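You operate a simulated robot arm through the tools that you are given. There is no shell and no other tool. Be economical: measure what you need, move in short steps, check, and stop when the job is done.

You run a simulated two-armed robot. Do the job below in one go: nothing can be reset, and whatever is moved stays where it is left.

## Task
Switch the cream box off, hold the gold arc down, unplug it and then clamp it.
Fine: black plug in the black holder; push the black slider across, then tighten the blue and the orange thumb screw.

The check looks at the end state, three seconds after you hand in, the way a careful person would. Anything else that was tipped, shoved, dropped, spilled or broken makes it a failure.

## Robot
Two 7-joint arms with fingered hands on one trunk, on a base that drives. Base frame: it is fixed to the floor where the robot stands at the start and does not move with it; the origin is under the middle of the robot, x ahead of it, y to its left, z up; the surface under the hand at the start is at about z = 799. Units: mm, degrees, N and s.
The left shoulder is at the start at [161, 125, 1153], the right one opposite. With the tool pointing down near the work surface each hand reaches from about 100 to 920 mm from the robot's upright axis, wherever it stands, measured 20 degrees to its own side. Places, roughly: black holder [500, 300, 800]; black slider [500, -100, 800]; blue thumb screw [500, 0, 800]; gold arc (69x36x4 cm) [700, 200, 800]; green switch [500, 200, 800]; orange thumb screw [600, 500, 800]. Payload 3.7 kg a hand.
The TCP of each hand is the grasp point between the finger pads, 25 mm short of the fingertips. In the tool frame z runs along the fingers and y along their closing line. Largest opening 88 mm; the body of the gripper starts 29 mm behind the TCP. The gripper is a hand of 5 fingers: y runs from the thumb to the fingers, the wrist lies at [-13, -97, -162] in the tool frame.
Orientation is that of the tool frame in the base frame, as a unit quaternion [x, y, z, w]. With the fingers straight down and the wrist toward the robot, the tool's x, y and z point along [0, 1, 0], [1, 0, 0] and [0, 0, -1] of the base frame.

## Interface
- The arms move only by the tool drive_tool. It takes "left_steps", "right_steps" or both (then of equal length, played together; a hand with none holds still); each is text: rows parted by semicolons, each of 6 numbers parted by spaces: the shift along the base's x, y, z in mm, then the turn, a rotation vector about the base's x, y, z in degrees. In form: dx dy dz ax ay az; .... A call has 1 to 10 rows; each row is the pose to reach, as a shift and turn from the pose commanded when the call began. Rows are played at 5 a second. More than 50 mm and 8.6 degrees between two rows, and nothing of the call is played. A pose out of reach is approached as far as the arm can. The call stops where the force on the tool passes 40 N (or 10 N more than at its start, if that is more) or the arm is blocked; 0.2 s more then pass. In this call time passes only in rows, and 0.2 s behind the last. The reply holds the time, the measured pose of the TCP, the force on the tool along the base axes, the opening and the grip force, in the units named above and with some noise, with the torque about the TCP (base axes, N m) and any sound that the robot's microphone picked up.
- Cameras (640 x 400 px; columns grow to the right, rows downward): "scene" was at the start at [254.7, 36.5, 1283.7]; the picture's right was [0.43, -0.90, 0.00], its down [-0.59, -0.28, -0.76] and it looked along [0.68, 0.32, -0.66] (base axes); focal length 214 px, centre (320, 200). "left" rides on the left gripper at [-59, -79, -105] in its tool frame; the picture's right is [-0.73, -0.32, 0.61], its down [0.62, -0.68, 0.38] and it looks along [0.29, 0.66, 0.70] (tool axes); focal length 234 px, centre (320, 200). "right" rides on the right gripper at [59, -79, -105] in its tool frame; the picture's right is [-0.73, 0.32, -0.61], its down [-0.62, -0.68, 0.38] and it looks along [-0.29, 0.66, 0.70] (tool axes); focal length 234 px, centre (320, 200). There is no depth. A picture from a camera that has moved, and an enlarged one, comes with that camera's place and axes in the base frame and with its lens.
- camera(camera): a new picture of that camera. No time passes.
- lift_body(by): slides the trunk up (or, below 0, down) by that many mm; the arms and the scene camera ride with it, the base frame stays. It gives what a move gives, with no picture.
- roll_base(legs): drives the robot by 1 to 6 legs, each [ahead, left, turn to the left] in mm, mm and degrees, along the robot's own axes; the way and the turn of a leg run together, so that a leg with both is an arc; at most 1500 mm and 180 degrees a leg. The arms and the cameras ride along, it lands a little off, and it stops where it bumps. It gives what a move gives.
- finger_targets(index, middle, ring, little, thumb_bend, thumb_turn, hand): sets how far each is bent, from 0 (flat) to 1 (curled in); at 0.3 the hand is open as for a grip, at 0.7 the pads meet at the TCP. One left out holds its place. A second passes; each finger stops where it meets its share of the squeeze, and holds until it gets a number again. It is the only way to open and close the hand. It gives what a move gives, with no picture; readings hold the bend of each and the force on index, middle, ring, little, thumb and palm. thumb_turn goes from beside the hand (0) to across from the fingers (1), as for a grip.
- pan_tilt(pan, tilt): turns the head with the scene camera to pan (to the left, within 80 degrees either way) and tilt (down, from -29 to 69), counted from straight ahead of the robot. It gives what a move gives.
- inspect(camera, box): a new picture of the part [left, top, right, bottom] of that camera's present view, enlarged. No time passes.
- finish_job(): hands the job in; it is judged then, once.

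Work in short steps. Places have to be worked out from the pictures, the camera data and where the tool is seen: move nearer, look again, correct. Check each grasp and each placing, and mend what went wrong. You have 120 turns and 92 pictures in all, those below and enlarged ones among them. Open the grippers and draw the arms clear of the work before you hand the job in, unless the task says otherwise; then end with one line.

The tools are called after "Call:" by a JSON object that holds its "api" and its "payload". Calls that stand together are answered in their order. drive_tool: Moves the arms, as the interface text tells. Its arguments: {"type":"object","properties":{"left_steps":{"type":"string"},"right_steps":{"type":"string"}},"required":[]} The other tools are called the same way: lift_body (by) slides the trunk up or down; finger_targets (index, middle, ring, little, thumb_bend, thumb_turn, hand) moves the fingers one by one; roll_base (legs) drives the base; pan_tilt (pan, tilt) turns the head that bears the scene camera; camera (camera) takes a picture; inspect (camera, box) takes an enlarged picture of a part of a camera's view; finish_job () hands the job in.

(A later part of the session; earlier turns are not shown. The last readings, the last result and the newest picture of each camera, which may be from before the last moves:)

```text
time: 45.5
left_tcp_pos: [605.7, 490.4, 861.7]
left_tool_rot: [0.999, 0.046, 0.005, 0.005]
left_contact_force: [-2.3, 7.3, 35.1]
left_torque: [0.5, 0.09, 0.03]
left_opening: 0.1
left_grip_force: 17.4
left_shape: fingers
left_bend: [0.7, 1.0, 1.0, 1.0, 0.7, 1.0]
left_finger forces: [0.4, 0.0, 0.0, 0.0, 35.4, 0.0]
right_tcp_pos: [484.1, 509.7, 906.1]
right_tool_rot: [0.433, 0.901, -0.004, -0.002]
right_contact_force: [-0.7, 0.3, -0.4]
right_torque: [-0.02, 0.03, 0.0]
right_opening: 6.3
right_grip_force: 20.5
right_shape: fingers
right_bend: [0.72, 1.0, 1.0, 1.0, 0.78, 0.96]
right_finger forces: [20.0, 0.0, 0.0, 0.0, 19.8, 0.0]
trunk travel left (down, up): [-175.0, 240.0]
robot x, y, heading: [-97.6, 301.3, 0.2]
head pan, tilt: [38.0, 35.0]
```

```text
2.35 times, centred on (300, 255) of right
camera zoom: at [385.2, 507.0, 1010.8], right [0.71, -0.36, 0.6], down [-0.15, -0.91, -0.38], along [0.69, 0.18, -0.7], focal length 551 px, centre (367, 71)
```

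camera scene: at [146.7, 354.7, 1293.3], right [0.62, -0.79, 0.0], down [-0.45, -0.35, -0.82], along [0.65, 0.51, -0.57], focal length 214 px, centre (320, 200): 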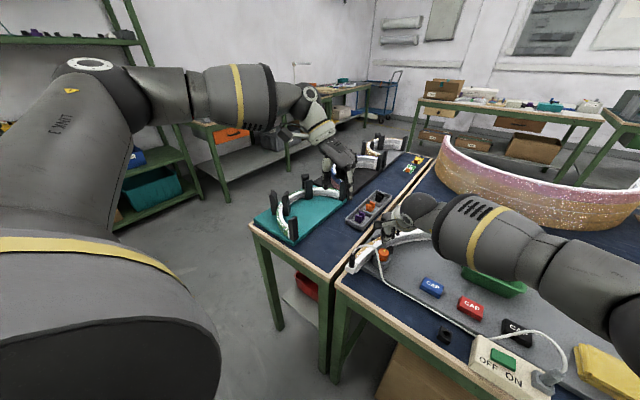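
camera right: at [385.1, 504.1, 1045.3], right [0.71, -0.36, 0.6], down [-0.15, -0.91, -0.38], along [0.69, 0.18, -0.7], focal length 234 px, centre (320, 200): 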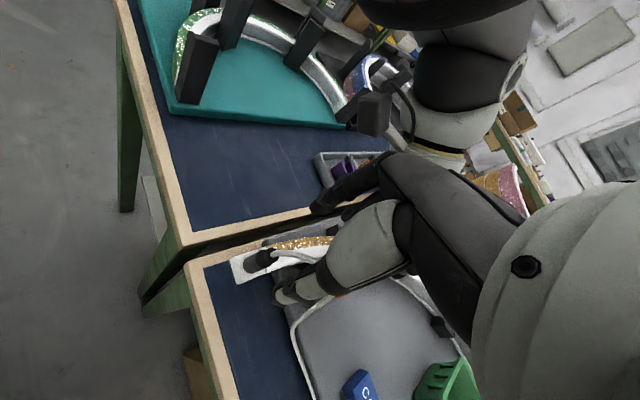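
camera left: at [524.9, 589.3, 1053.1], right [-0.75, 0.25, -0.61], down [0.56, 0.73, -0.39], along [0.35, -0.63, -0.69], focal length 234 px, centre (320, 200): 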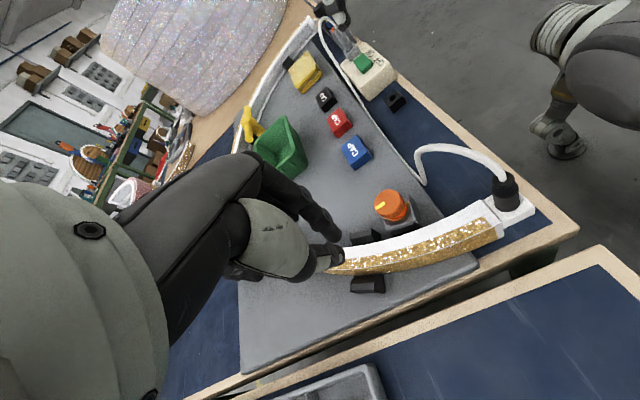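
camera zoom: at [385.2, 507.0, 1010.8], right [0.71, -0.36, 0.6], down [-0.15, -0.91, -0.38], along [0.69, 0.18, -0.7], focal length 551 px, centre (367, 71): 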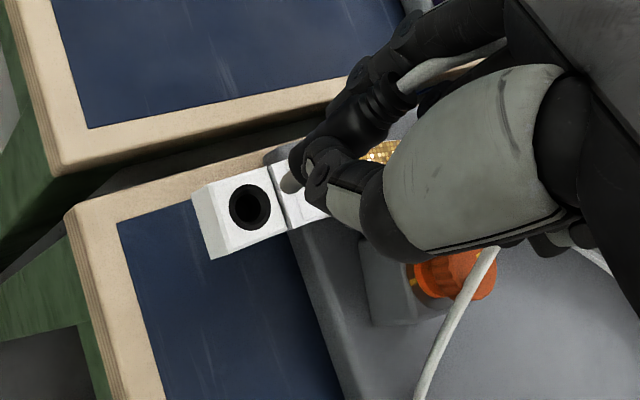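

The plug is out and the socket hole is visible; the arc stayed down. I lift the left hand off and carry the plug to above the holder.

Call:
{"api": "drive_tool", "payload": {"left_steps": "0 0 15 0 0 0; 0 0 45 0 0 0; 0 20 80 0 0 0; 0 40 100 0 0 0; 0 60 110 0 0 0; 0 60 110 0 0 0; 0 60 110 0 0 0", "right_steps": "0 0 25 0 0 0; 0 -30 45 0 0 0; -3 -75 50 0 0 0; -6 -120 50 0 0 0; -9 -165 50 0 0 0; -12 -205 50 0 0 0; -12 -235 40 0 0 0"}}

Call:
{"api": "camera", "payload": {"camera": "right"}}

Call:
{"api": "inspect", "payload": {"camera": "scene", "box": [380, 200, 520, 350]}}

```text
time: 47.1
left_tcp_pos: [606.2, 550.5, 966.0]
left_tool_rot: [0.999, 0.045, 0.001, 0.004]
left_contact_force: [-0.2, -0.5, -1.0]
left_torque: [0.02, -0.01, -0.03]
left_opening: 0.0
left_grip_force: 0.0
left_shape: fingers
left_bend: [0.7, 1.0, 1.0, 1.0, 0.7, 1.0]
left_finger forces: [0.1, 0.0, 0.0, 0.0, 0.0, 0.0]
right_tcp_pos: [473.9, 276.0, 941.5]
right_tool_rot: [0.434, 0.901, -0.005, -0.005]
right_contact_force: [0.3, -0.4, -0.4]
right_torque: [0.01, -0.03, 0.0]
right_opening: 6.2
right_grip_force: 20.2
right_shape: fingers
right_bend: [0.72, 1.0, 1.0, 1.0, 0.78, 0.96]
right_finger forces: [20.1, 0.0, 0.1, 0.1, 19.8, 0.0]
trunk travel left (down, up): [-175.0, 240.0]
robot x, y, heading: [-98.9, 296.3, 0.0]
head pan, tilt: [38.0, 35.0]
```

```text
33 pictures are left
camera right: at [376.0, 272.9, 1048.5], right [0.71, -0.36, 0.6], down [-0.15, -0.91, -0.38], along [0.69, 0.18, -0.7], focal length 234 px, centre (320, 200)
```

right: 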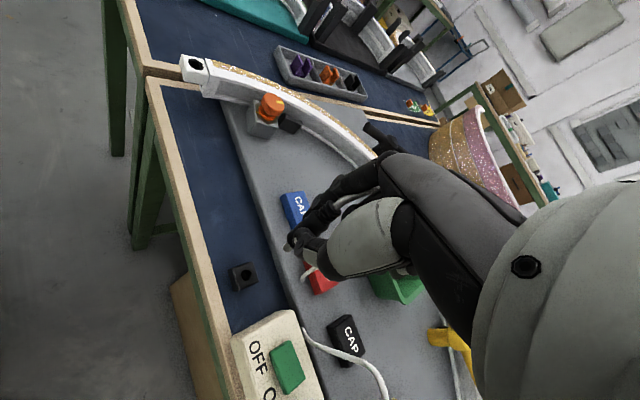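

```text
2.67 times, centred on (450, 275) of scene
camera zoom: at [148.6, 354.7, 1292.7], right [0.62, -0.79, 0.0], down [-0.45, -0.35, -0.82], along [0.64, 0.51, -0.57], focal length 572 px, centre (-27, 0)
```

zoom: 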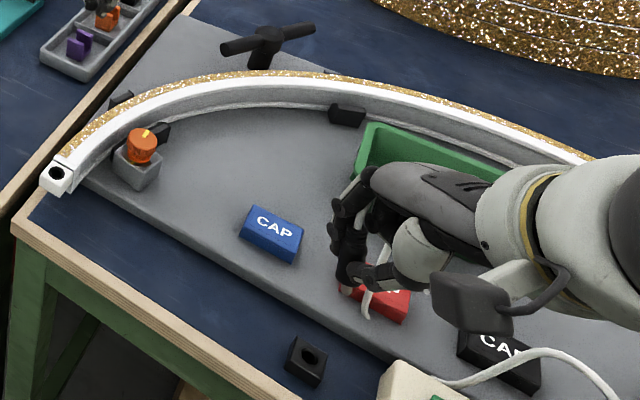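

The holder hole is at about (467, 277). I zoom on the held plug and holder.

Call:
{"api": "inspect", "payload": {"camera": "right", "box": [220, 190, 380, 300]}}

Call:
{"api": "inspect", "payload": {"camera": "scene", "box": [470, 250, 550, 340]}}

```text
3.64 times, centred on (300, 245) of right
camera zoom: at [376.0, 272.9, 1048.5], right [0.71, -0.36, 0.6], down [-0.15, -0.91, -0.38], along [0.69, 0.18, -0.7], focal length 852 px, centre (393, 36)
```

zoom: 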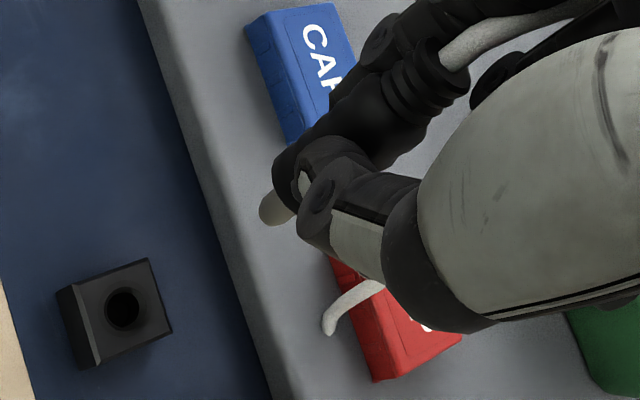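

```text
4.44 times, centred on (510, 295) of scene
camera zoom: at [148.6, 354.7, 1292.7], right [0.62, -0.79, 0.0], down [-0.45, -0.35, -0.82], along [0.64, 0.51, -0.57], focal length 953 px, centre (-524, -222)
```

zoom: 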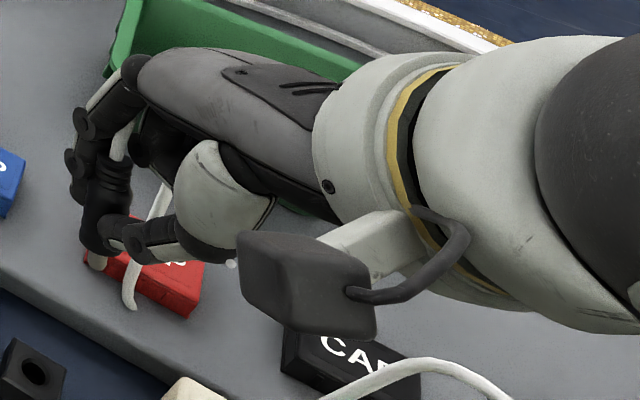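

The pin tip is at about (471.6, 281, 900), with the plug leaning roughly 6–8° toward +y. I tilt it upright by 6°, shift over the hole and lower to 15 mm above it.

Call:
{"api": "drive_tool", "payload": {"right_steps": "-1 -3 -10 2 0 0; -2 -6 -30 4 0 0; -3 -9 -50 6 0 0; -3 -9 -61 6 0 0"}}

Call:
{"api": "inspect", "payload": {"camera": "right", "box": [220, 190, 380, 300]}}

Call:
{"api": "inspect", "payload": {"camera": "scene", "box": [440, 260, 540, 350]}}

```text
time: 48.1
left_tcp_pos: [606.6, 550.5, 964.5]
left_tool_rot: [0.999, 0.046, 0.001, 0.005]
left_contact_force: [-0.6, 0.7, 0.1]
left_torque: [-0.01, -0.01, 0.03]
left_opening: 0.1
left_grip_force: 0.1
left_shape: fingers
left_bend: [0.7, 1.0, 1.0, 1.0, 0.7, 1.0]
left_finger forces: [0.0, 0.1, 0.0, 0.1, 0.1, 0.0]
right_tcp_pos: [472.8, 266.3, 881.8]
right_tool_rot: [0.433, 0.9, 0.042, -0.026]
right_contact_force: [0.7, 0.3, -0.4]
right_torque: [0.04, -0.02, 0.0]
right_opening: 6.3
right_grip_force: 20.1
right_shape: fingers
right_bend: [0.72, 1.0, 1.0, 1.0, 0.78, 0.96]
right_finger forces: [20.1, 0.0, 0.1, 0.0, 20.0, 0.1]
trunk travel left (down, up): [-175.0, 240.0]
robot x, y, heading: [-95.7, 299.5, -0.3]
head pan, tilt: [38.0, 35.0]
```

```text
3.64 times, centred on (300, 245) of right
camera zoom: at [373.9, 252.4, 986.8], right [0.71, -0.42, 0.56], down [-0.15, -0.87, -0.47], along [0.69, 0.25, -0.68], focal length 852 px, centre (393, 36)
```

zoom: 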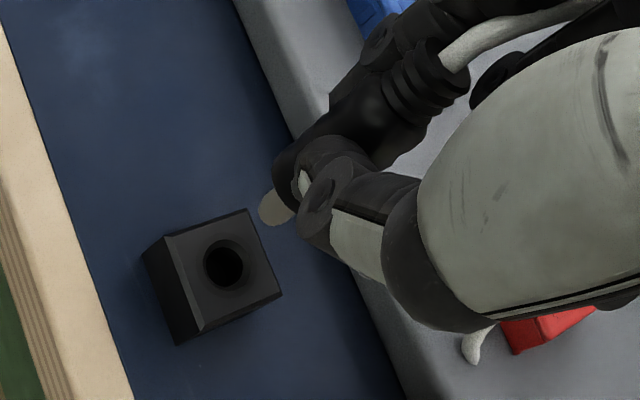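

```text
4.44 times, centred on (490, 305) of scene
camera zoom: at [148.8, 355.3, 1292.7], right [0.62, -0.79, 0.0], down [-0.45, -0.35, -0.82], along [0.64, 0.51, -0.57], focal length 953 px, centre (-436, -267)
```

zoom: 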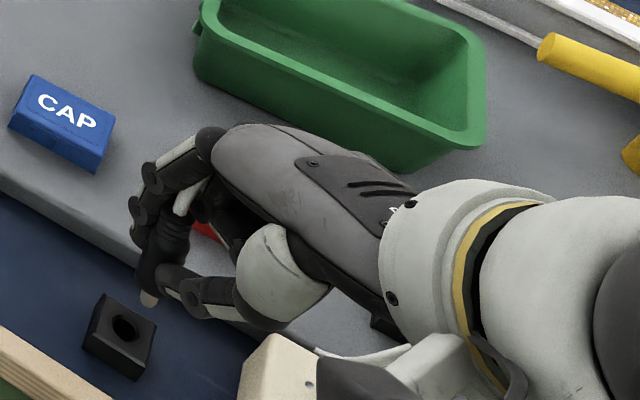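

The two views disagree by a few mm in y, so I go lower (tip just above the holder) with a half correction and compare again with less parallax.

Call:
{"api": "drive_tool", "payload": {"right_steps": "-1 -2 -6 0 0 0; -1 -2 -12 0 0 0"}}

Call:
{"api": "inspect", "payload": {"camera": "right", "box": [240, 200, 340, 280]}}

Call:
{"api": "inspect", "payload": {"camera": "scene", "box": [440, 300, 500, 350]}}

```text
time: 48.7
left_tcp_pos: [606.7, 549.7, 964.6]
left_tool_rot: [0.999, 0.046, 0.002, 0.004]
left_contact_force: [0.0, 0.8, 0.5]
left_torque: [-0.01, 0.0, 0.0]
left_opening: 0.0
left_grip_force: 0.1
left_shape: fingers
left_bend: [0.7, 1.0, 1.0, 1.0, 0.7, 1.0]
left_finger forces: [0.1, 0.0, 0.0, 0.1, 0.1, 0.0]
right_tcp_pos: [469.7, 265.1, 869.0]
right_tool_rot: [0.433, 0.9, 0.043, -0.027]
right_contact_force: [0.0, 0.3, 0.0]
right_torque: [0.04, -0.01, 0.0]
right_opening: 6.5
right_grip_force: 20.0
right_shape: fingers
right_bend: [0.72, 1.0, 1.0, 1.0, 0.78, 0.96]
right_finger forces: [20.2, 0.0, 0.0, 0.0, 20.0, 0.0]
trunk travel left (down, up): [-175.0, 240.0]
robot x, y, heading: [-99.0, 301.2, 0.3]
head pan, tilt: [38.0, 35.0]
```

```text
5.00 times, centred on (290, 240) of right
camera zoom: at [372.3, 250.7, 975.0], right [0.71, -0.42, 0.56], down [-0.15, -0.87, -0.47], along [0.69, 0.25, -0.68], focal length 1171 px, centre (470, 0)
```

zoom: 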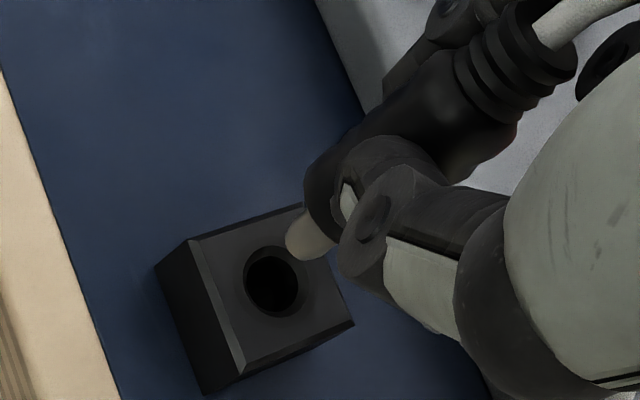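

```text
8.00 times, centred on (470, 325) of scene
camera zoom: at [148.7, 355.2, 1292.7], right [0.62, -0.79, 0.0], down [-0.45, -0.35, -0.82], along [0.64, 0.51, -0.57], focal length 1716 px, centre (-880, -800)
```

zoom: 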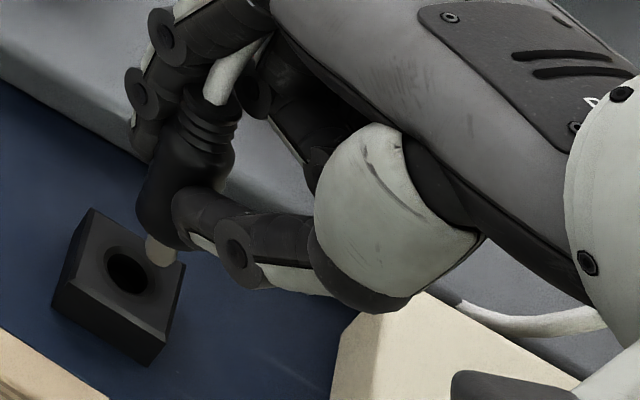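

Solving both views: the hole lies about 0.7 mm in y, +5 to +14 mm in x and 17–32 mm below the pin tip. I lower 9 mm with +4 mm in x and re-check.

Call:
{"api": "drive_tool", "payload": {"right_steps": "2 1 -4 0 0 0; 4 1 -9 0 0 0"}}

Call:
{"api": "inspect", "payload": {"camera": "right", "box": [240, 200, 340, 280]}}

Call:
{"api": "inspect", "payload": {"camera": "scene", "box": [440, 300, 500, 350]}}

```text
time: 49.3
left_tcp_pos: [605.4, 550.3, 965.4]
left_tool_rot: [0.999, 0.047, 0.001, 0.004]
left_contact_force: [0.5, 0.1, 0.3]
left_torque: [0.01, -0.03, -0.02]
left_opening: 0.0
left_grip_force: 0.1
left_shape: fingers
left_bend: [0.7, 1.0, 1.0, 1.0, 0.7, 1.0]
left_finger forces: [0.1, 0.1, 0.0, 0.1, 0.0, 0.0]
right_tcp_pos: [474.1, 266.2, 860.6]
right_tool_rot: [0.433, 0.9, 0.043, -0.027]
right_contact_force: [-0.4, 0.8, 0.2]
right_torque: [0.0, 0.02, -0.01]
right_opening: 6.2
right_grip_force: 20.5
right_shape: fingers
right_bend: [0.72, 1.0, 1.0, 1.0, 0.78, 0.96]
right_finger forces: [20.2, 0.0, 0.0, 0.0, 20.0, 0.0]
trunk travel left (down, up): [-175.0, 240.0]
robot x, y, heading: [-96.9, 305.8, 0.1]
head pan, tilt: [38.0, 35.0]
```

```text
5.00 times, centred on (290, 240) of right
camera zoom: at [376.5, 251.7, 965.8], right [0.71, -0.42, 0.56], down [-0.15, -0.87, -0.47], along [0.69, 0.25, -0.68], focal length 1171 px, centre (470, 0)
```

zoom: 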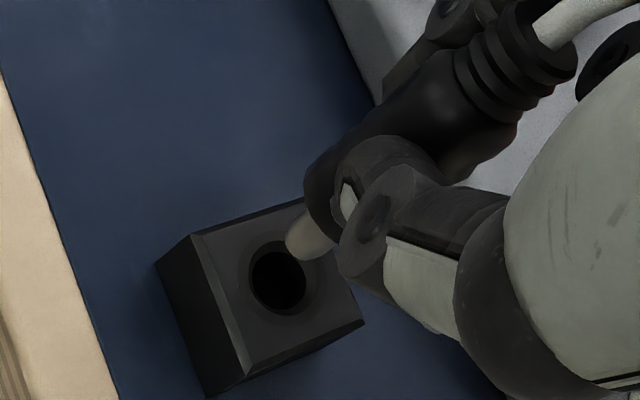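

```text
8.00 times, centred on (470, 325) of scene
camera zoom: at [148.7, 355.2, 1292.7], right [0.62, -0.79, 0.0], down [-0.45, -0.35, -0.82], along [0.64, 0.51, -0.57], focal length 1716 px, centre (-880, -800)
```

zoom: 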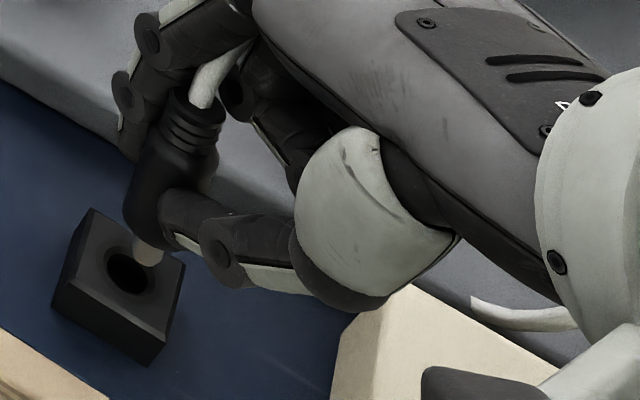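

Both solves agree: the hole is about (+10.5, −0.7, −24) mm from the tip. I go just over half way and check again.

Call:
{"api": "drive_tool", "payload": {"right_steps": "3 0 -6 0 0 0; 7 -0.5 -15 0 0 0"}}

Call:
{"api": "inspect", "payload": {"camera": "right", "box": [240, 200, 340, 280]}}

Call:
{"api": "inspect", "payload": {"camera": "scene", "box": [440, 300, 500, 350]}}

```text
time: 49.9
left_tcp_pos: [605.9, 549.6, 965.8]
left_tool_rot: [0.999, 0.047, 0.001, 0.004]
left_contact_force: [0.6, 0.3, -0.4]
left_torque: [-0.01, 0.0, -0.02]
left_opening: 0.0
left_grip_force: 0.1
left_shape: fingers
left_bend: [0.7, 1.0, 1.0, 1.0, 0.7, 1.0]
left_finger forces: [0.0, 0.0, 0.0, 0.0, 0.0, 0.0]
right_tcp_pos: [481.5, 265.4, 845.7]
right_tool_rot: [0.433, 0.9, 0.042, -0.026]
right_contact_force: [-0.3, -0.3, 0.1]
right_torque: [0.01, -0.01, 0.0]
right_opening: 6.1
right_grip_force: 20.7
right_shape: fingers
right_bend: [0.72, 1.0, 1.0, 1.0, 0.78, 0.96]
right_finger forces: [20.2, 0.0, 0.0, 0.0, 20.0, 0.1]
trunk travel left (down, up): [-175.0, 240.0]
robot x, y, heading: [-102.0, 300.0, 0.3]
head pan, tilt: [38.0, 35.0]
```

```text
5.00 times, centred on (290, 240) of right
camera zoom: at [383.7, 251.0, 950.9], right [0.71, -0.42, 0.56], down [-0.15, -0.87, -0.47], along [0.69, 0.25, -0.68], focal length 1171 px, centre (470, 0)
```

zoom: 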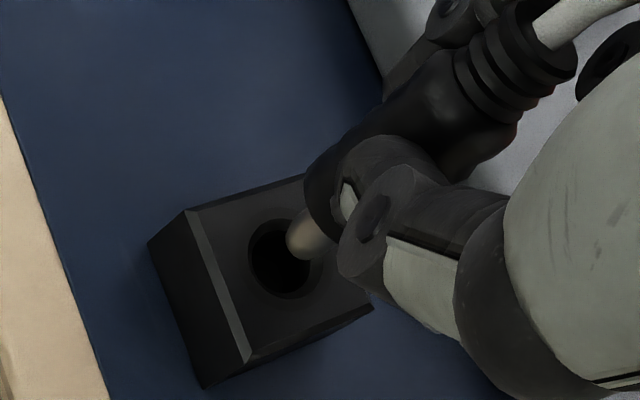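

```text
8.00 times, centred on (470, 325) of scene
camera zoom: at [148.8, 355.2, 1292.7], right [0.62, -0.79, 0.0], down [-0.45, -0.35, -0.82], along [0.64, 0.51, -0.57], focal length 1716 px, centre (-880, -800)
```

zoom: 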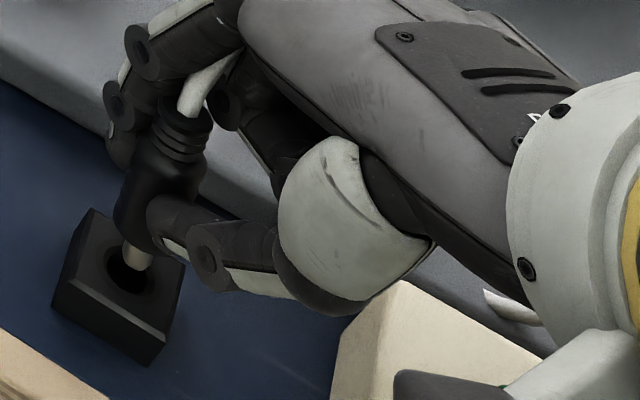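

Now the hole is about (+3.5, −0.1, −9) from the tip. I line up and lower the pin into the hole in small rows.

Call:
{"api": "drive_tool", "payload": {"right_steps": "2 0 -3 0 0 0; 3.5 -0.2 -7 0 0 0; 3.5 -0.2 -10 0 0 0; 3.5 -0.2 -13 0 0 0; 3.5 -0.2 -16 0 0 0"}}

Call:
{"api": "inspect", "payload": {"camera": "right", "box": [240, 200, 340, 280]}}

```text
time: 51.1
left_tcp_pos: [605.8, 550.0, 966.9]
left_tool_rot: [0.999, 0.047, 0.002, 0.004]
left_contact_force: [0.8, 0.8, 0.5]
left_torque: [-0.04, 0.0, -0.01]
left_opening: 0.0
left_grip_force: 0.0
left_shape: fingers
left_bend: [0.7, 1.0, 1.0, 1.0, 0.7, 1.0]
left_finger forces: [0.1, 0.0, 0.0, 0.0, 0.0, 0.0]
right_tcp_pos: [482.4, 264.2, 830.6]
right_tool_rot: [0.433, 0.9, 0.042, -0.026]
right_contact_force: [-7.6, -5.0, 9.1]
right_torque: [-0.04, 0.26, 0.12]
right_opening: 6.3
right_grip_force: 23.2
right_shape: fingers
right_bend: [0.72, 1.0, 1.0, 1.0, 0.78, 0.95]
right_finger forces: [18.0, 0.0, 0.0, 0.1, 29.1, 0.1]
trunk travel left (down, up): [-175.0, 240.0]
robot x, y, heading: [-101.5, 300.9, 0.2]
head pan, tilt: [38.0, 35.0]
```

```text
5.00 times, centred on (290, 240) of right
camera zoom: at [385.5, 250.1, 936.0], right [0.71, -0.42, 0.56], down [-0.15, -0.87, -0.47], along [0.69, 0.25, -0.68], focal length 1171 px, centre (470, 0)
```

zoom: 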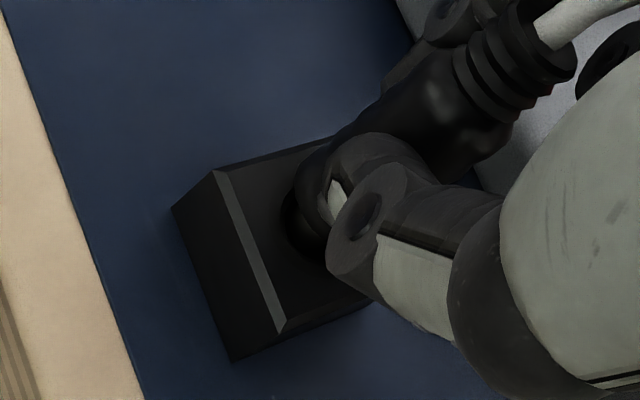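

The pin has entered; the side force says I'm 2–3 mm too far in +x. I ease that and lower a bit further.

Call:
{"api": "drive_tool", "payload": {"right_steps": "-2 -1 0 0 0 0; -3 -2 0 0 0 0; -3 -2 -3 0 0 0; -3 -2 -6 0 0 0"}}

```text
time: 52.1
left_tcp_pos: [604.6, 549.3, 968.5]
left_tool_rot: [0.999, 0.047, 0.003, 0.004]
left_contact_force: [0.2, -0.3, -0.2]
left_torque: [0.02, 0.02, 0.0]
left_opening: 0.0
left_grip_force: 0.0
left_shape: fingers
left_bend: [0.7, 1.0, 1.0, 1.0, 0.7, 1.0]
left_finger forces: [0.1, 0.1, 0.0, 0.1, 0.1, 0.0]
right_tcp_pos: [480.3, 263.5, 829.2]
right_tool_rot: [0.433, 0.9, 0.045, -0.024]
right_contact_force: [-7.9, -3.6, 23.1]
right_torque: [0.2, 0.07, 0.13]
right_opening: 6.2
right_grip_force: 24.9
right_shape: fingers
right_bend: [0.72, 1.0, 1.0, 1.0, 0.79, 0.95]
right_finger forces: [18.6, 0.1, 0.0, 0.0, 31.1, 0.0]
trunk travel left (down, up): [-175.0, 240.0]
robot x, y, heading: [-95.6, 299.9, 0.0]
head pan, tilt: [38.0, 35.0]
```

Vertical force rises to 23 N; I check from the head whether the plug is seated or the thumb touches the block.

Call:
{"api": "inspect", "payload": {"camera": "scene", "box": [435, 290, 505, 350]}}

```text
6.67 times, centred on (470, 320) of scene
camera zoom: at [145.4, 354.8, 1293.8], right [0.62, -0.79, 0.0], down [-0.45, -0.35, -0.82], along [0.65, 0.51, -0.57], focal length 1430 px, centre (-680, -600)
```

zoom: 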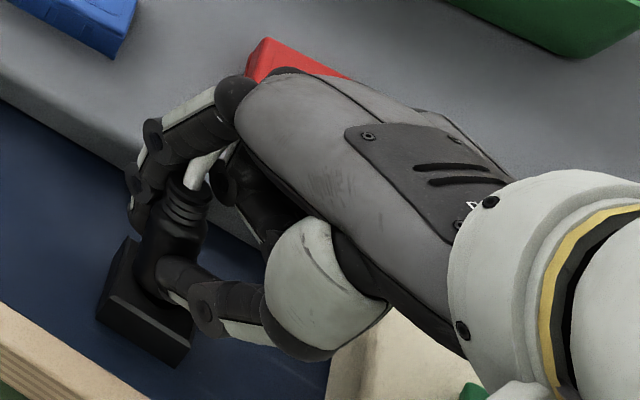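

The plug body sits down on the block. I relieve the pressure, open the pinch and look.

Call:
{"api": "drive_tool", "payload": {"right_steps": "0 0 2 0 0 0; 0 0 3 0 0 0"}}

Call:
{"api": "finger_targets", "payload": {"hand": "right", "index": 0.45, "thumb_bend": 0.45}}

Call:
{"api": "inspect", "payload": {"camera": "right", "box": [220, 170, 380, 300]}}

```text
time: 52.7
left_tcp_pos: [605.2, 550.5, 966.2]
left_tool_rot: [0.999, 0.046, 0.002, 0.004]
left_contact_force: [-0.5, 0.6, -0.5]
left_torque: [-0.02, 0.0, -0.02]
left_opening: 0.2
left_grip_force: 0.1
left_shape: fingers
left_bend: [0.7, 1.0, 1.0, 1.0, 0.7, 1.0]
left_finger forces: [0.1, 0.1, 0.0, 0.0, 0.0, 0.1]
right_tcp_pos: [480.1, 263.6, 829.6]
right_tool_rot: [0.433, 0.9, 0.042, -0.026]
right_contact_force: [-4.3, -1.3, 15.9]
right_torque: [0.17, 0.02, 0.04]
right_opening: 6.4
right_grip_force: 23.4
right_shape: fingers
right_bend: [0.72, 1.0, 1.0, 1.0, 0.8, 0.95]
right_finger forces: [19.2, 0.0, 0.0, 0.0, 26.7, 0.1]
trunk travel left (down, up): [-175.0, 240.0]
robot x, y, heading: [-98.6, 300.9, -0.2]
head pan, tilt: [38.0, 35.0]
```

```text
time: 53.7
left_tcp_pos: [606.2, 549.4, 965.2]
left_tool_rot: [0.999, 0.046, 0.001, 0.004]
left_contact_force: [0.4, 0.2, 0.0]
left_torque: [-0.01, 0.01, -0.02]
left_opening: 0.1
left_grip_force: 0.1
left_shape: fingers
left_bend: [0.7, 1.0, 1.0, 1.0, 0.7, 1.0]
left_finger forces: [0.0, 0.1, 0.1, 0.1, 0.0, 0.0]
right_tcp_pos: [482.3, 262.8, 827.5]
right_tool_rot: [0.433, 0.9, 0.042, -0.028]
right_contact_force: [0.2, -0.5, 0.5]
right_torque: [0.0, -0.01, 0.01]
right_opening: 51.8
right_grip_force: 0.0
right_shape: fingers
right_bend: [0.45, 1.0, 1.0, 1.0, 0.45, 0.97]
right_finger forces: [0.0, 0.0, 0.0, 0.0, 0.1, 0.0]
trunk travel left (down, up): [-175.0, 240.0]
robot x, y, heading: [-97.7, 300.1, 0.1]
head pan, tilt: [38.0, 35.0]
```

```text
3.08 times, centred on (300, 235) of right
camera zoom: at [383.6, 248.9, 932.4], right [0.71, -0.42, 0.56], down [-0.15, -0.87, -0.47], along [0.69, 0.25, -0.68], focal length 720 px, centre (382, 92)
```

zoom: 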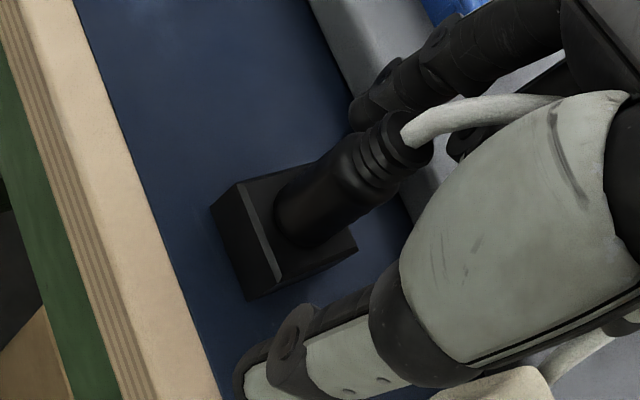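

The plug stands seated and upright in the holder. I lift the right hand away and drive the base back right toward the slider.

Call:
{"api": "drive_tool", "payload": {"right_steps": "0 0 20 0 0 0; 0 0 50 0 0 0; 0 0 90 -3 0 0; 0 -20 125 -6 0 0"}}

Call:
{"api": "roll_base", "payload": {"legs": [[-50, -170, 0]]}}

Call:
{"api": "pan_tilt", "payload": {"pan": 0, "tilt": 45}}

Call:
{"api": "camera", "payload": {"camera": "scene"}}

```text
time: 54.7
left_tcp_pos: [605.6, 549.5, 965.8]
left_tool_rot: [0.999, 0.047, 0.003, 0.004]
left_contact_force: [-0.3, 0.9, 0.0]
left_torque: [0.02, -0.03, 0.05]
left_opening: 0.0
left_grip_force: 0.1
left_shape: fingers
left_bend: [0.7, 1.0, 1.0, 1.0, 0.7, 1.0]
left_finger forces: [0.0, 0.0, 0.0, 0.1, 0.1, 0.0]
right_tcp_pos: [481.7, 241.5, 952.9]
right_tool_rot: [0.434, 0.901, -0.005, -0.003]
right_contact_force: [-0.2, 0.1, 0.9]
right_torque: [0.01, -0.03, -0.02]
right_opening: 52.1
right_grip_force: 0.0
right_shape: fingers
right_bend: [0.45, 1.0, 1.0, 1.0, 0.45, 0.97]
right_finger forces: [0.0, 0.0, 0.0, 0.1, 0.0, 0.0]
trunk travel left (down, up): [-175.0, 240.0]
robot x, y, heading: [-95.0, 299.1, 0.1]
head pan, tilt: [38.0, 35.0]
```

```text
time: 56.8
left_tcp_pos: [557.2, 379.9, 964.7]
left_tool_rot: [0.999, 0.047, 0.001, 0.004]
left_contact_force: [0.0, -0.5, 0.0]
left_torque: [0.01, 0.0, 0.01]
left_opening: 0.0
left_grip_force: 0.1
left_shape: fingers
left_bend: [0.7, 1.0, 1.0, 1.0, 0.7, 1.0]
left_finger forces: [0.0, 0.0, 0.0, 0.0, 0.0, 0.0]
right_tcp_pos: [432.9, 72.6, 952.1]
right_tool_rot: [0.433, 0.901, -0.004, -0.004]
right_contact_force: [0.3, 0.4, -0.5]
right_torque: [0.0, 0.03, -0.03]
right_opening: 52.3
right_grip_force: 0.0
right_shape: fingers
right_bend: [0.45, 1.0, 1.0, 1.0, 0.45, 0.97]
right_finger forces: [0.1, 0.1, 0.1, 0.0, 0.1, 0.0]
trunk travel left (down, up): [-175.0, 240.0]
robot x, y, heading: [-150.1, 126.4, -0.1]
head pan, tilt: [38.0, 35.0]
```

```text
time: 57.9
left_tcp_pos: [557.2, 381.3, 965.5]
left_tool_rot: [0.999, 0.046, 0.002, 0.005]
left_contact_force: [-0.1, 0.8, 0.3]
left_torque: [0.0, -0.01, 0.01]
left_opening: 0.0
left_grip_force: 0.0
left_shape: fingers
left_bend: [0.7, 1.0, 1.0, 1.0, 0.7, 1.0]
left_finger forces: [0.1, 0.0, 0.0, 0.0, 0.1, 0.0]
right_tcp_pos: [432.7, 72.3, 951.7]
right_tool_rot: [0.434, 0.901, -0.005, -0.004]
right_contact_force: [0.0, -0.1, -0.2]
right_torque: [0.01, -0.01, 0.0]
right_opening: 52.1
right_grip_force: 0.0
right_shape: fingers
right_bend: [0.45, 1.0, 1.0, 1.0, 0.45, 0.97]
right_finger forces: [0.0, 0.0, 0.0, 0.0, 0.1, 0.0]
trunk travel left (down, up): [-175.0, 240.0]
robot x, y, heading: [-153.0, 128.9, 0.2]
head pan, tilt: [0.0, 45.0]
```

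```text
18 pictures are left
camera scene: at [111.1, 131.3, 1277.9], right [0.0, -1.0, 0.0], down [-0.71, 0.0, -0.71], along [0.71, 0.0, -0.71], focal length 214 px, centre (320, 200)
```

scene: 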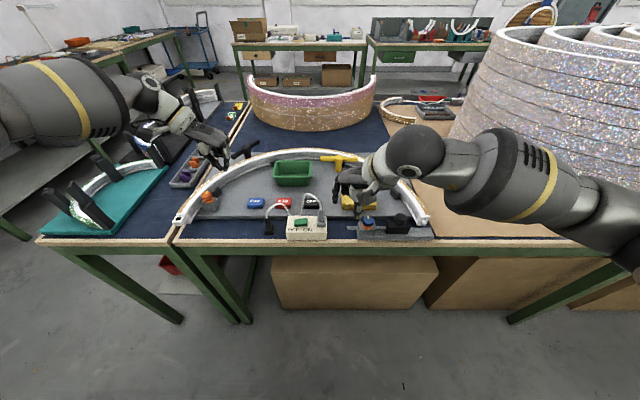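

Base is at y≈128. I zoom on the slider, blue screw and arc end from here.

Call:
{"api": "inspect", "payload": {"camera": "scene", "box": [340, 190, 450, 250]}}

```text
5.82 times, centred on (395, 220) of scene
camera zoom: at [111.1, 131.3, 1277.9], right [0.0, -1.0, 0.0], down [-0.71, 0.0, -0.71], along [0.71, 0.0, -0.71], focal length 1248 px, centre (-116, 84)
```

zoom: 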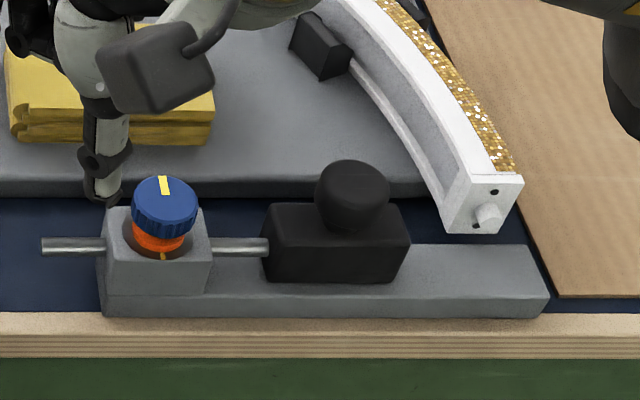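

Slider knob axis is at about (462, −77), z 839–863; blue knob at about (466, 9). I open the right pinch a bit more and move it above the slider knob.

Call:
{"api": "finger_targets", "payload": {"hand": "right", "index": 0.4, "thumb_bend": 0.4}}

Call:
{"api": "drive_tool", "payload": {"right_steps": "9 -40 0 0 0 0; 18 -80 0 0 0 0; 27 -120 0 0 0 0; 36 -152 -10 0 0 0; 36 -152 -45 0 0 0"}}

Call:
{"api": "inspect", "payload": {"camera": "right", "box": [220, 150, 400, 310]}}

```text
time: 58.9
left_tcp_pos: [557.1, 381.1, 965.9]
left_tool_rot: [0.999, 0.046, 0.002, 0.004]
left_contact_force: [-0.4, 0.3, 0.2]
left_torque: [0.0, 0.05, 0.0]
left_opening: 0.0
left_grip_force: 0.1
left_shape: fingers
left_bend: [0.7, 1.0, 1.0, 1.0, 0.7, 1.0]
left_finger forces: [0.1, 0.0, 0.0, 0.0, 0.0, 0.1]
right_tcp_pos: [432.6, 72.1, 952.0]
right_tool_rot: [0.433, 0.901, -0.005, -0.004]
right_contact_force: [1.0, 0.3, -0.9]
right_torque: [-0.02, 0.01, 0.03]
right_opening: 63.4
right_grip_force: 0.0
right_shape: fingers
right_bend: [0.4, 1.0, 1.0, 1.0, 0.4, 0.97]
right_finger forces: [0.1, 0.0, 0.0, 0.0, 0.0, 0.1]
trunk travel left (down, up): [-175.0, 240.0]
robot x, y, heading: [-153.0, 134.2, 0.2]
head pan, tilt: [0.0, 45.0]
```

```text
time: 60.1
left_tcp_pos: [556.9, 381.3, 966.0]
left_tool_rot: [0.999, 0.047, 0.0, 0.005]
left_contact_force: [-0.1, -0.3, 0.8]
left_torque: [-0.03, 0.03, -0.04]
left_opening: 0.2
left_grip_force: 0.1
left_shape: fingers
left_bend: [0.7, 1.0, 1.0, 1.0, 0.7, 1.0]
left_finger forces: [0.0, 0.0, 0.0, 0.0, 0.0, 0.0]
right_tcp_pos: [468.0, -79.4, 907.9]
right_tool_rot: [0.434, 0.901, -0.004, -0.005]
right_contact_force: [0.0, -0.8, 0.0]
right_torque: [-0.01, 0.01, -0.01]
right_opening: 63.3
right_grip_force: 0.0
right_shape: fingers
right_bend: [0.4, 1.0, 1.0, 1.0, 0.4, 0.97]
right_finger forces: [0.0, 0.1, 0.0, 0.0, 0.0, 0.0]
trunk travel left (down, up): [-175.0, 240.0]
robot x, y, heading: [-147.8, 126.5, 0.0]
head pan, tilt: [0.0, 45.0]
```

```text
2.50 times, centred on (310, 230) of right
camera zoom: at [370.9, -82.6, 1013.2], right [0.71, -0.36, 0.6], down [-0.15, -0.91, -0.38], along [0.69, 0.18, -0.71], focal length 585 px, centre (345, 125)
```

zoom: 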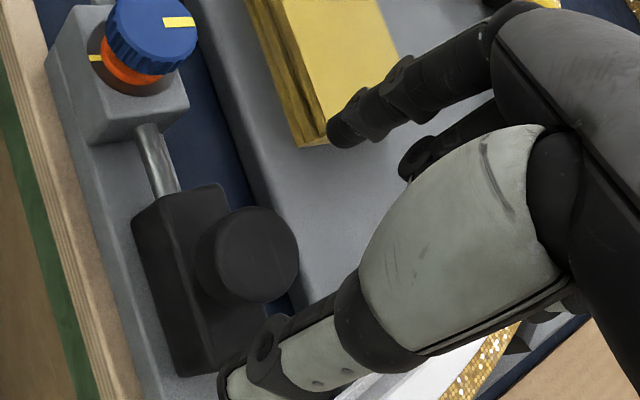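

The slider knob is where expected (463, −77). I descend around it and pinch.

Call:
{"api": "drive_tool", "payload": {"right_steps": "1 0 -20 0 0 0; 1 0 -40 0 0 0"}}

Call:
{"api": "finger_targets", "payload": {"hand": "right", "index": 0.72, "thumb_bend": 0.72}}

```text
time: 60.7
left_tcp_pos: [555.3, 379.8, 966.1]
left_tool_rot: [0.999, 0.046, 0.002, 0.005]
left_contact_force: [0.7, -1.0, 0.4]
left_torque: [-0.03, 0.01, -0.05]
left_opening: 0.2
left_grip_force: 0.0
left_shape: fingers
left_bend: [0.7, 1.0, 1.0, 1.0, 0.7, 1.0]
left_finger forces: [0.1, 0.0, 0.0, 0.0, 0.0, 0.0]
right_tcp_pos: [469.7, -79.8, 866.8]
right_tool_rot: [0.433, 0.901, -0.005, -0.003]
right_contact_force: [0.2, -0.1, -0.8]
right_torque: [-0.02, -0.02, -0.03]
right_opening: 63.4
right_grip_force: 0.1
right_shape: fingers
right_bend: [0.4, 1.0, 1.0, 1.0, 0.4, 0.97]
right_finger forces: [0.0, 0.0, 0.0, 0.0, 0.0, 0.0]
trunk travel left (down, up): [-175.0, 240.0]
robot x, y, heading: [-149.7, 130.3, 0.1]
head pan, tilt: [0.0, 45.0]
```

```text
time: 61.7
left_tcp_pos: [557.2, 380.5, 965.3]
left_tool_rot: [0.999, 0.046, 0.001, 0.004]
left_contact_force: [-0.3, 0.6, -0.5]
left_torque: [0.01, -0.04, 0.02]
left_opening: 0.0
left_grip_force: 0.0
left_shape: fingers
left_bend: [0.7, 1.0, 1.0, 1.0, 0.7, 1.0]
left_finger forces: [0.1, 0.0, 0.1, 0.1, 0.0, 0.0]
right_tcp_pos: [470.1, -79.2, 866.7]
right_tool_rot: [0.434, 0.901, -0.005, -0.005]
right_contact_force: [3.6, 1.0, -0.5]
right_torque: [0.01, -0.09, 0.0]
right_opening: 21.5
right_grip_force: 8.2
right_shape: fingers
right_bend: [0.56, 1.0, 1.0, 1.0, 0.63, 0.97]
right_finger forces: [10.0, 0.0, 0.0, 0.0, 6.9, 0.1]
trunk travel left (down, up): [-175.0, 240.0]
robot x, y, heading: [-146.5, 129.4, 0.3]
head pan, tilt: [0.0, 45.0]
```

The knob is gripped. I push the slider toward −y in steps of 8 mm.

Call:
{"api": "drive_tool", "payload": {"right_steps": "0 -8 0 0 0 0; 0 -16 0 0 0 0; 0 -24 0 0 0 0; 0 -32 0 0 0 0; 0 -40 0 0 0 0; 0 -46 0 0 0 0; 0 -52 0 0 0 0"}}

```text
time: 63.3
left_tcp_pos: [557.4, 380.7, 964.3]
left_tool_rot: [0.999, 0.046, 0.001, 0.004]
left_contact_force: [-0.5, -0.2, -0.3]
left_torque: [0.02, -0.03, -0.01]
left_opening: 0.1
left_grip_force: 0.1
left_shape: fingers
left_bend: [0.7, 1.0, 1.0, 1.0, 0.7, 1.0]
left_finger forces: [0.0, 0.1, 0.1, 0.0, 0.0, 0.0]
right_tcp_pos: [470.0, -127.6, 867.7]
right_tool_rot: [0.434, 0.901, -0.003, -0.003]
right_contact_force: [3.4, 0.0, -1.0]
right_torque: [-0.01, -0.04, -0.02]
right_opening: 21.0
right_grip_force: 8.1
right_shape: fingers
right_bend: [0.55, 1.0, 1.0, 1.0, 0.63, 0.97]
right_finger forces: [9.3, 0.0, 0.1, 0.0, 7.2, 0.0]
right hand out of reach, approached as far as the arm can: row 7
trunk travel left (down, up): [-175.0, 240.0]
robot x, y, heading: [-149.2, 126.4, -0.0]
head pan, tilt: [0.0, 45.0]
```

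It moved 48 mm; the arm hit a reach limit in this yaw. I look at the slider state.

Call:
{"api": "inspect", "payload": {"camera": "scene", "box": [340, 190, 450, 250]}}

```text
5.82 times, centred on (395, 220) of scene
camera zoom: at [111.3, 130.8, 1277.8], right [0.0, -1.0, 0.0], down [-0.71, 0.0, -0.71], along [0.71, 0.0, -0.71], focal length 1248 px, centre (-116, 84)
```

zoom: 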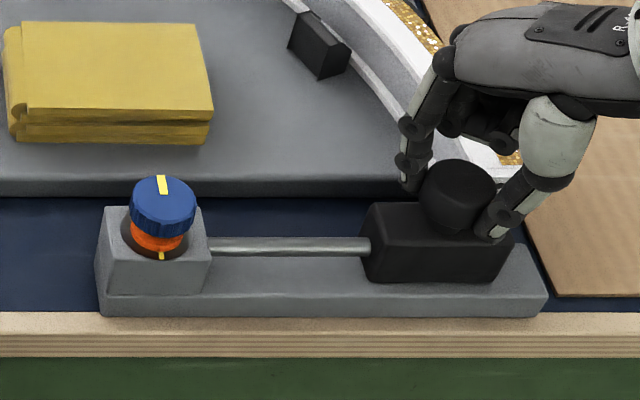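

The slider now covers the arc's end peg but no stop was felt. I release, shift the base 90 mm right, and re-grip to push it to its stop.

Call:
{"api": "finger_targets", "payload": {"hand": "right", "index": 0.4, "thumb_bend": 0.4}}

Call:
{"api": "drive_tool", "payload": {"right_steps": "0 0 30 0 0 0; 0 2 70 0 0 0"}}

Call:
{"api": "roll_base", "payload": {"legs": [[0, -90, 0]]}}

```text
time: 64.3
left_tcp_pos: [555.9, 380.4, 964.9]
left_tool_rot: [0.999, 0.045, 0.001, 0.004]
left_contact_force: [-0.5, 0.4, -0.1]
left_torque: [0.03, 0.0, -0.04]
left_opening: 0.1
left_grip_force: 0.1
left_shape: fingers
left_bend: [0.7, 1.0, 1.0, 1.0, 0.7, 1.0]
left_finger forces: [0.1, 0.0, 0.0, 0.1, 0.0, 0.0]
right_tcp_pos: [470.4, -125.6, 867.4]
right_tool_rot: [0.434, 0.901, -0.005, -0.003]
right_contact_force: [0.2, 0.3, -0.1]
right_torque: [0.04, -0.03, 0.0]
right_opening: 63.0
right_grip_force: 0.1
right_shape: fingers
right_bend: [0.4, 1.0, 1.0, 1.0, 0.4, 0.97]
right_finger forces: [0.0, 0.1, 0.0, 0.1, 0.0, 0.0]
trunk travel left (down, up): [-175.0, 240.0]
robot x, y, heading: [-150.3, 128.7, 0.2]
head pan, tilt: [0.0, 45.0]
```

```text
time: 64.9
left_tcp_pos: [556.4, 380.4, 964.7]
left_tool_rot: [0.999, 0.046, 0.002, 0.005]
left_contact_force: [0.8, -0.5, -0.3]
left_torque: [0.05, 0.03, 0.03]
left_opening: 0.1
left_grip_force: 0.0
left_shape: fingers
left_bend: [0.7, 1.0, 1.0, 1.0, 0.7, 1.0]
left_finger forces: [0.0, 0.0, 0.0, 0.0, 0.0, 0.0]
right_tcp_pos: [469.7, -107.5, 923.0]
right_tool_rot: [0.432, 0.902, -0.003, -0.007]
right_contact_force: [-0.3, 0.1, -0.2]
right_torque: [-0.02, 0.02, -0.03]
right_opening: 63.1
right_grip_force: 0.2
right_shape: fingers
right_bend: [0.4, 1.0, 1.0, 1.0, 0.4, 0.97]
right_finger forces: [0.1, 0.1, 0.0, 0.1, 0.0, 0.1]
right hand out of reach, approached as far as the arm can: row 1, 2
trunk travel left (down, up): [-175.0, 240.0]
robot x, y, heading: [-148.5, 127.1, 0.2]
head pan, tilt: [0.0, 45.0]
```

```text
time: 66.3
left_tcp_pos: [556.1, 289.5, 966.0]
left_tool_rot: [0.999, 0.047, 0.001, 0.004]
left_contact_force: [-0.5, -0.7, 0.4]
left_torque: [0.02, -0.01, 0.01]
left_opening: 0.0
left_grip_force: 0.0
left_shape: fingers
left_bend: [0.7, 1.0, 1.0, 1.0, 0.7, 1.0]
left_finger forces: [0.1, 0.0, 0.1, 0.0, 0.0, 0.0]
right_tcp_pos: [470.8, -198.2, 924.4]
right_tool_rot: [0.432, 0.902, -0.002, -0.006]
right_contact_force: [-0.2, 0.5, 0.3]
right_torque: [-0.02, -0.01, 0.03]
right_opening: 63.0
right_grip_force: 0.1
right_shape: fingers
right_bend: [0.4, 1.0, 1.0, 1.0, 0.4, 0.97]
right_finger forces: [0.0, 0.1, 0.1, 0.0, 0.0, 0.1]
trunk travel left (down, up): [-175.0, 240.0]
robot x, y, heading: [-148.3, 39.8, -0.1]
head pan, tilt: [0.0, 45.0]
```

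I re-approach above the slider knob (expected near (463, −125)) and check the measured pose.

Call:
{"api": "drive_tool", "payload": {"right_steps": "0 30 5 0 0 0; 0 60 5 0 0 0; 0 75 0 0 0 0"}}

Call:
{"api": "inspect", "payload": {"camera": "right", "box": [180, 120, 420, 320]}}

```text
time: 67.1
left_tcp_pos: [556.9, 291.5, 965.3]
left_tool_rot: [0.999, 0.047, 0.001, 0.004]
left_contact_force: [0.5, -0.1, 0.0]
left_torque: [0.03, 0.0, 0.01]
left_opening: 0.0
left_grip_force: 0.1
left_shape: fingers
left_bend: [0.7, 1.0, 1.0, 1.0, 0.7, 1.0]
left_finger forces: [0.0, 0.0, 0.0, 0.1, 0.0, 0.1]
right_tcp_pos: [470.5, -121.5, 923.5]
right_tool_rot: [0.433, 0.902, -0.002, -0.006]
right_contact_force: [-0.6, -0.7, 0.2]
right_torque: [0.01, 0.0, -0.01]
right_opening: 63.0
right_grip_force: 0.0
right_shape: fingers
right_bend: [0.4, 1.0, 1.0, 1.0, 0.4, 0.97]
right_finger forces: [0.0, 0.1, 0.0, 0.0, 0.0, 0.0]
trunk travel left (down, up): [-175.0, 240.0]
robot x, y, heading: [-149.3, 39.5, -0.1]
head pan, tilt: [0.0, 45.0]
```

```text
2.00 times, centred on (300, 220) of right
camera zoom: at [372.5, -125.1, 1030.3], right [0.71, -0.36, 0.6], down [-0.15, -0.91, -0.38], along [0.68, 0.19, -0.7], focal length 468 px, centre (360, 160)
```

zoom: 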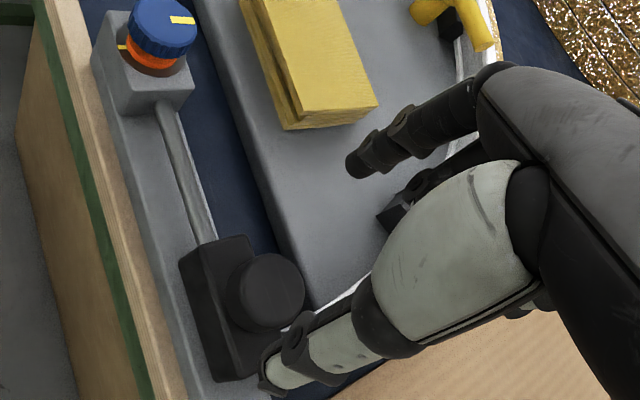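

The slider knob is at (464, −123). I descend, grip and push further until it stops.

Call:
{"api": "drive_tool", "payload": {"right_steps": "0 -4 -25 0 0 0; 0 -4 -56 0 0 0"}}

Call:
{"api": "finger_targets", "payload": {"hand": "right", "index": 0.72, "thumb_bend": 0.72}}

Call:
{"api": "drive_tool", "payload": {"right_steps": "0 -3 0 0 0 0; 0 -6 0 0 0 0; 0 -9 0 0 0 0; 0 -12 0 0 0 0; 0 -15 0 0 0 0"}}

```text
time: 67.7
left_tcp_pos: [556.2, 291.5, 965.8]
left_tool_rot: [0.999, 0.047, 0.001, 0.005]
left_contact_force: [-0.1, -0.9, 0.9]
left_torque: [-0.03, 0.0, -0.01]
left_opening: 0.1
left_grip_force: 0.0
left_shape: fingers
left_bend: [0.7, 1.0, 1.0, 1.0, 0.7, 1.0]
left_finger forces: [0.0, 0.0, 0.1, 0.0, 0.0, 0.0]
right_tcp_pos: [470.7, -125.5, 869.0]
right_tool_rot: [0.432, 0.902, -0.002, -0.007]
right_contact_force: [0.2, -0.6, -0.1]
right_torque: [0.02, -0.02, 0.0]
right_opening: 63.1
right_grip_force: 0.0
right_shape: fingers
right_bend: [0.4, 1.0, 1.0, 1.0, 0.4, 0.97]
right_finger forces: [0.0, 0.0, 0.0, 0.1, 0.0, 0.0]
trunk travel left (down, up): [-175.0, 240.0]
robot x, y, heading: [-146.6, 38.2, 0.3]
head pan, tilt: [0.0, 45.0]
```

```text
time: 68.7
left_tcp_pos: [557.3, 292.0, 965.0]
left_tool_rot: [0.999, 0.047, 0.002, 0.004]
left_contact_force: [1.4, -0.2, -0.3]
left_torque: [-0.01, 0.03, -0.01]
left_opening: 0.1
left_grip_force: 0.1
left_shape: fingers
left_bend: [0.7, 1.0, 1.0, 1.0, 0.7, 1.0]
left_finger forces: [0.1, 0.0, 0.0, 0.1, 0.0, 0.1]
right_tcp_pos: [469.8, -126.1, 868.8]
right_tool_rot: [0.432, 0.902, -0.002, -0.007]
right_contact_force: [0.5, -0.5, 0.1]
right_torque: [-0.01, 0.03, -0.01]
right_opening: 19.9
right_grip_force: 8.5
right_shape: fingers
right_bend: [0.58, 1.0, 1.0, 1.0, 0.62, 0.97]
right_finger forces: [8.0, 0.0, 0.0, 0.0, 7.8, 0.2]
trunk travel left (down, up): [-175.0, 240.0]
robot x, y, heading: [-147.3, 38.9, 0.2]
head pan, tilt: [0.0, 45.0]
```

```text
time: 69.9
left_tcp_pos: [556.1, 291.2, 966.4]
left_tool_rot: [0.999, 0.047, 0.001, 0.004]
left_contact_force: [-0.3, 0.7, -0.1]
left_torque: [0.02, -0.03, 0.01]
left_opening: 0.1
left_grip_force: 0.1
left_shape: fingers
left_bend: [0.7, 1.0, 1.0, 1.0, 0.7, 1.0]
left_finger forces: [0.0, 0.0, 0.0, 0.0, 0.0, 0.0]
right_tcp_pos: [469.7, -141.2, 868.5]
right_tool_rot: [0.432, 0.902, -0.003, -0.006]
right_contact_force: [-0.1, -0.8, 2.9]
right_torque: [-0.04, 0.05, -0.03]
right_opening: 19.8
right_grip_force: 8.6
right_shape: fingers
right_bend: [0.58, 1.0, 1.0, 1.0, 0.62, 0.97]
right_finger forces: [8.2, 0.0, 0.0, 0.0, 9.0, 0.0]
trunk travel left (down, up): [-175.0, 240.0]
robot x, y, heading: [-146.2, 37.0, 0.2]
head pan, tilt: [0.0, 45.0]
```

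It moved another 15 mm without a stop. I check where the slider and rod end are now.

Call:
{"api": "inspect", "payload": {"camera": "scene", "box": [305, 190, 415, 250]}}

```text
5.82 times, centred on (360, 220) of scene
camera zoom: at [110.9, 41.7, 1278.0], right [0.0, -1.0, 0.0], down [-0.71, 0.0, -0.71], along [0.71, 0.0, -0.71], focal length 1248 px, centre (87, 84)
```

zoom: 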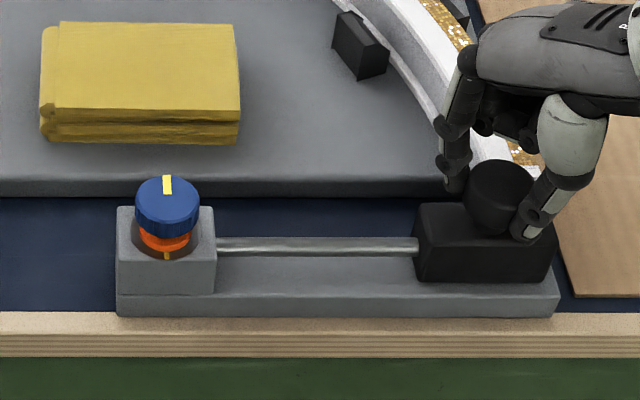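

The slider is nearly at the rail's end. I push on gently to find the stop.

Call:
{"api": "drive_tool", "payload": {"right_steps": "0 -2 0 0 0 0; 0 -4 0 0 0 0; 0 -6 0 0 0 0; 0 -8 0 0 0 0"}}

```text
time: 70.9
left_tcp_pos: [556.7, 291.8, 965.4]
left_tool_rot: [0.999, 0.047, 0.002, 0.005]
left_contact_force: [-0.3, -1.4, 0.3]
left_torque: [-0.01, -0.01, 0.01]
left_opening: 0.1
left_grip_force: 0.0
left_shape: fingers
left_bend: [0.7, 1.0, 1.0, 1.0, 0.7, 1.0]
left_finger forces: [0.0, 0.0, 0.1, 0.1, 0.0, 0.0]
right_tcp_pos: [469.9, -147.4, 867.6]
right_tool_rot: [0.432, 0.902, -0.001, -0.008]
right_contact_force: [-1.2, 11.4, 1.5]
right_torque: [0.32, 0.02, 0.06]
right_opening: 20.7
right_grip_force: 9.6
right_shape: fingers
right_bend: [0.53, 1.0, 1.0, 1.0, 0.65, 0.96]
right_finger forces: [13.8, 0.0, 0.0, 0.0, 6.0, 0.0]
trunk travel left (down, up): [-175.0, 240.0]
robot x, y, heading: [-148.5, 41.1, 0.1]
head pan, tilt: [0.0, 45.0]
```

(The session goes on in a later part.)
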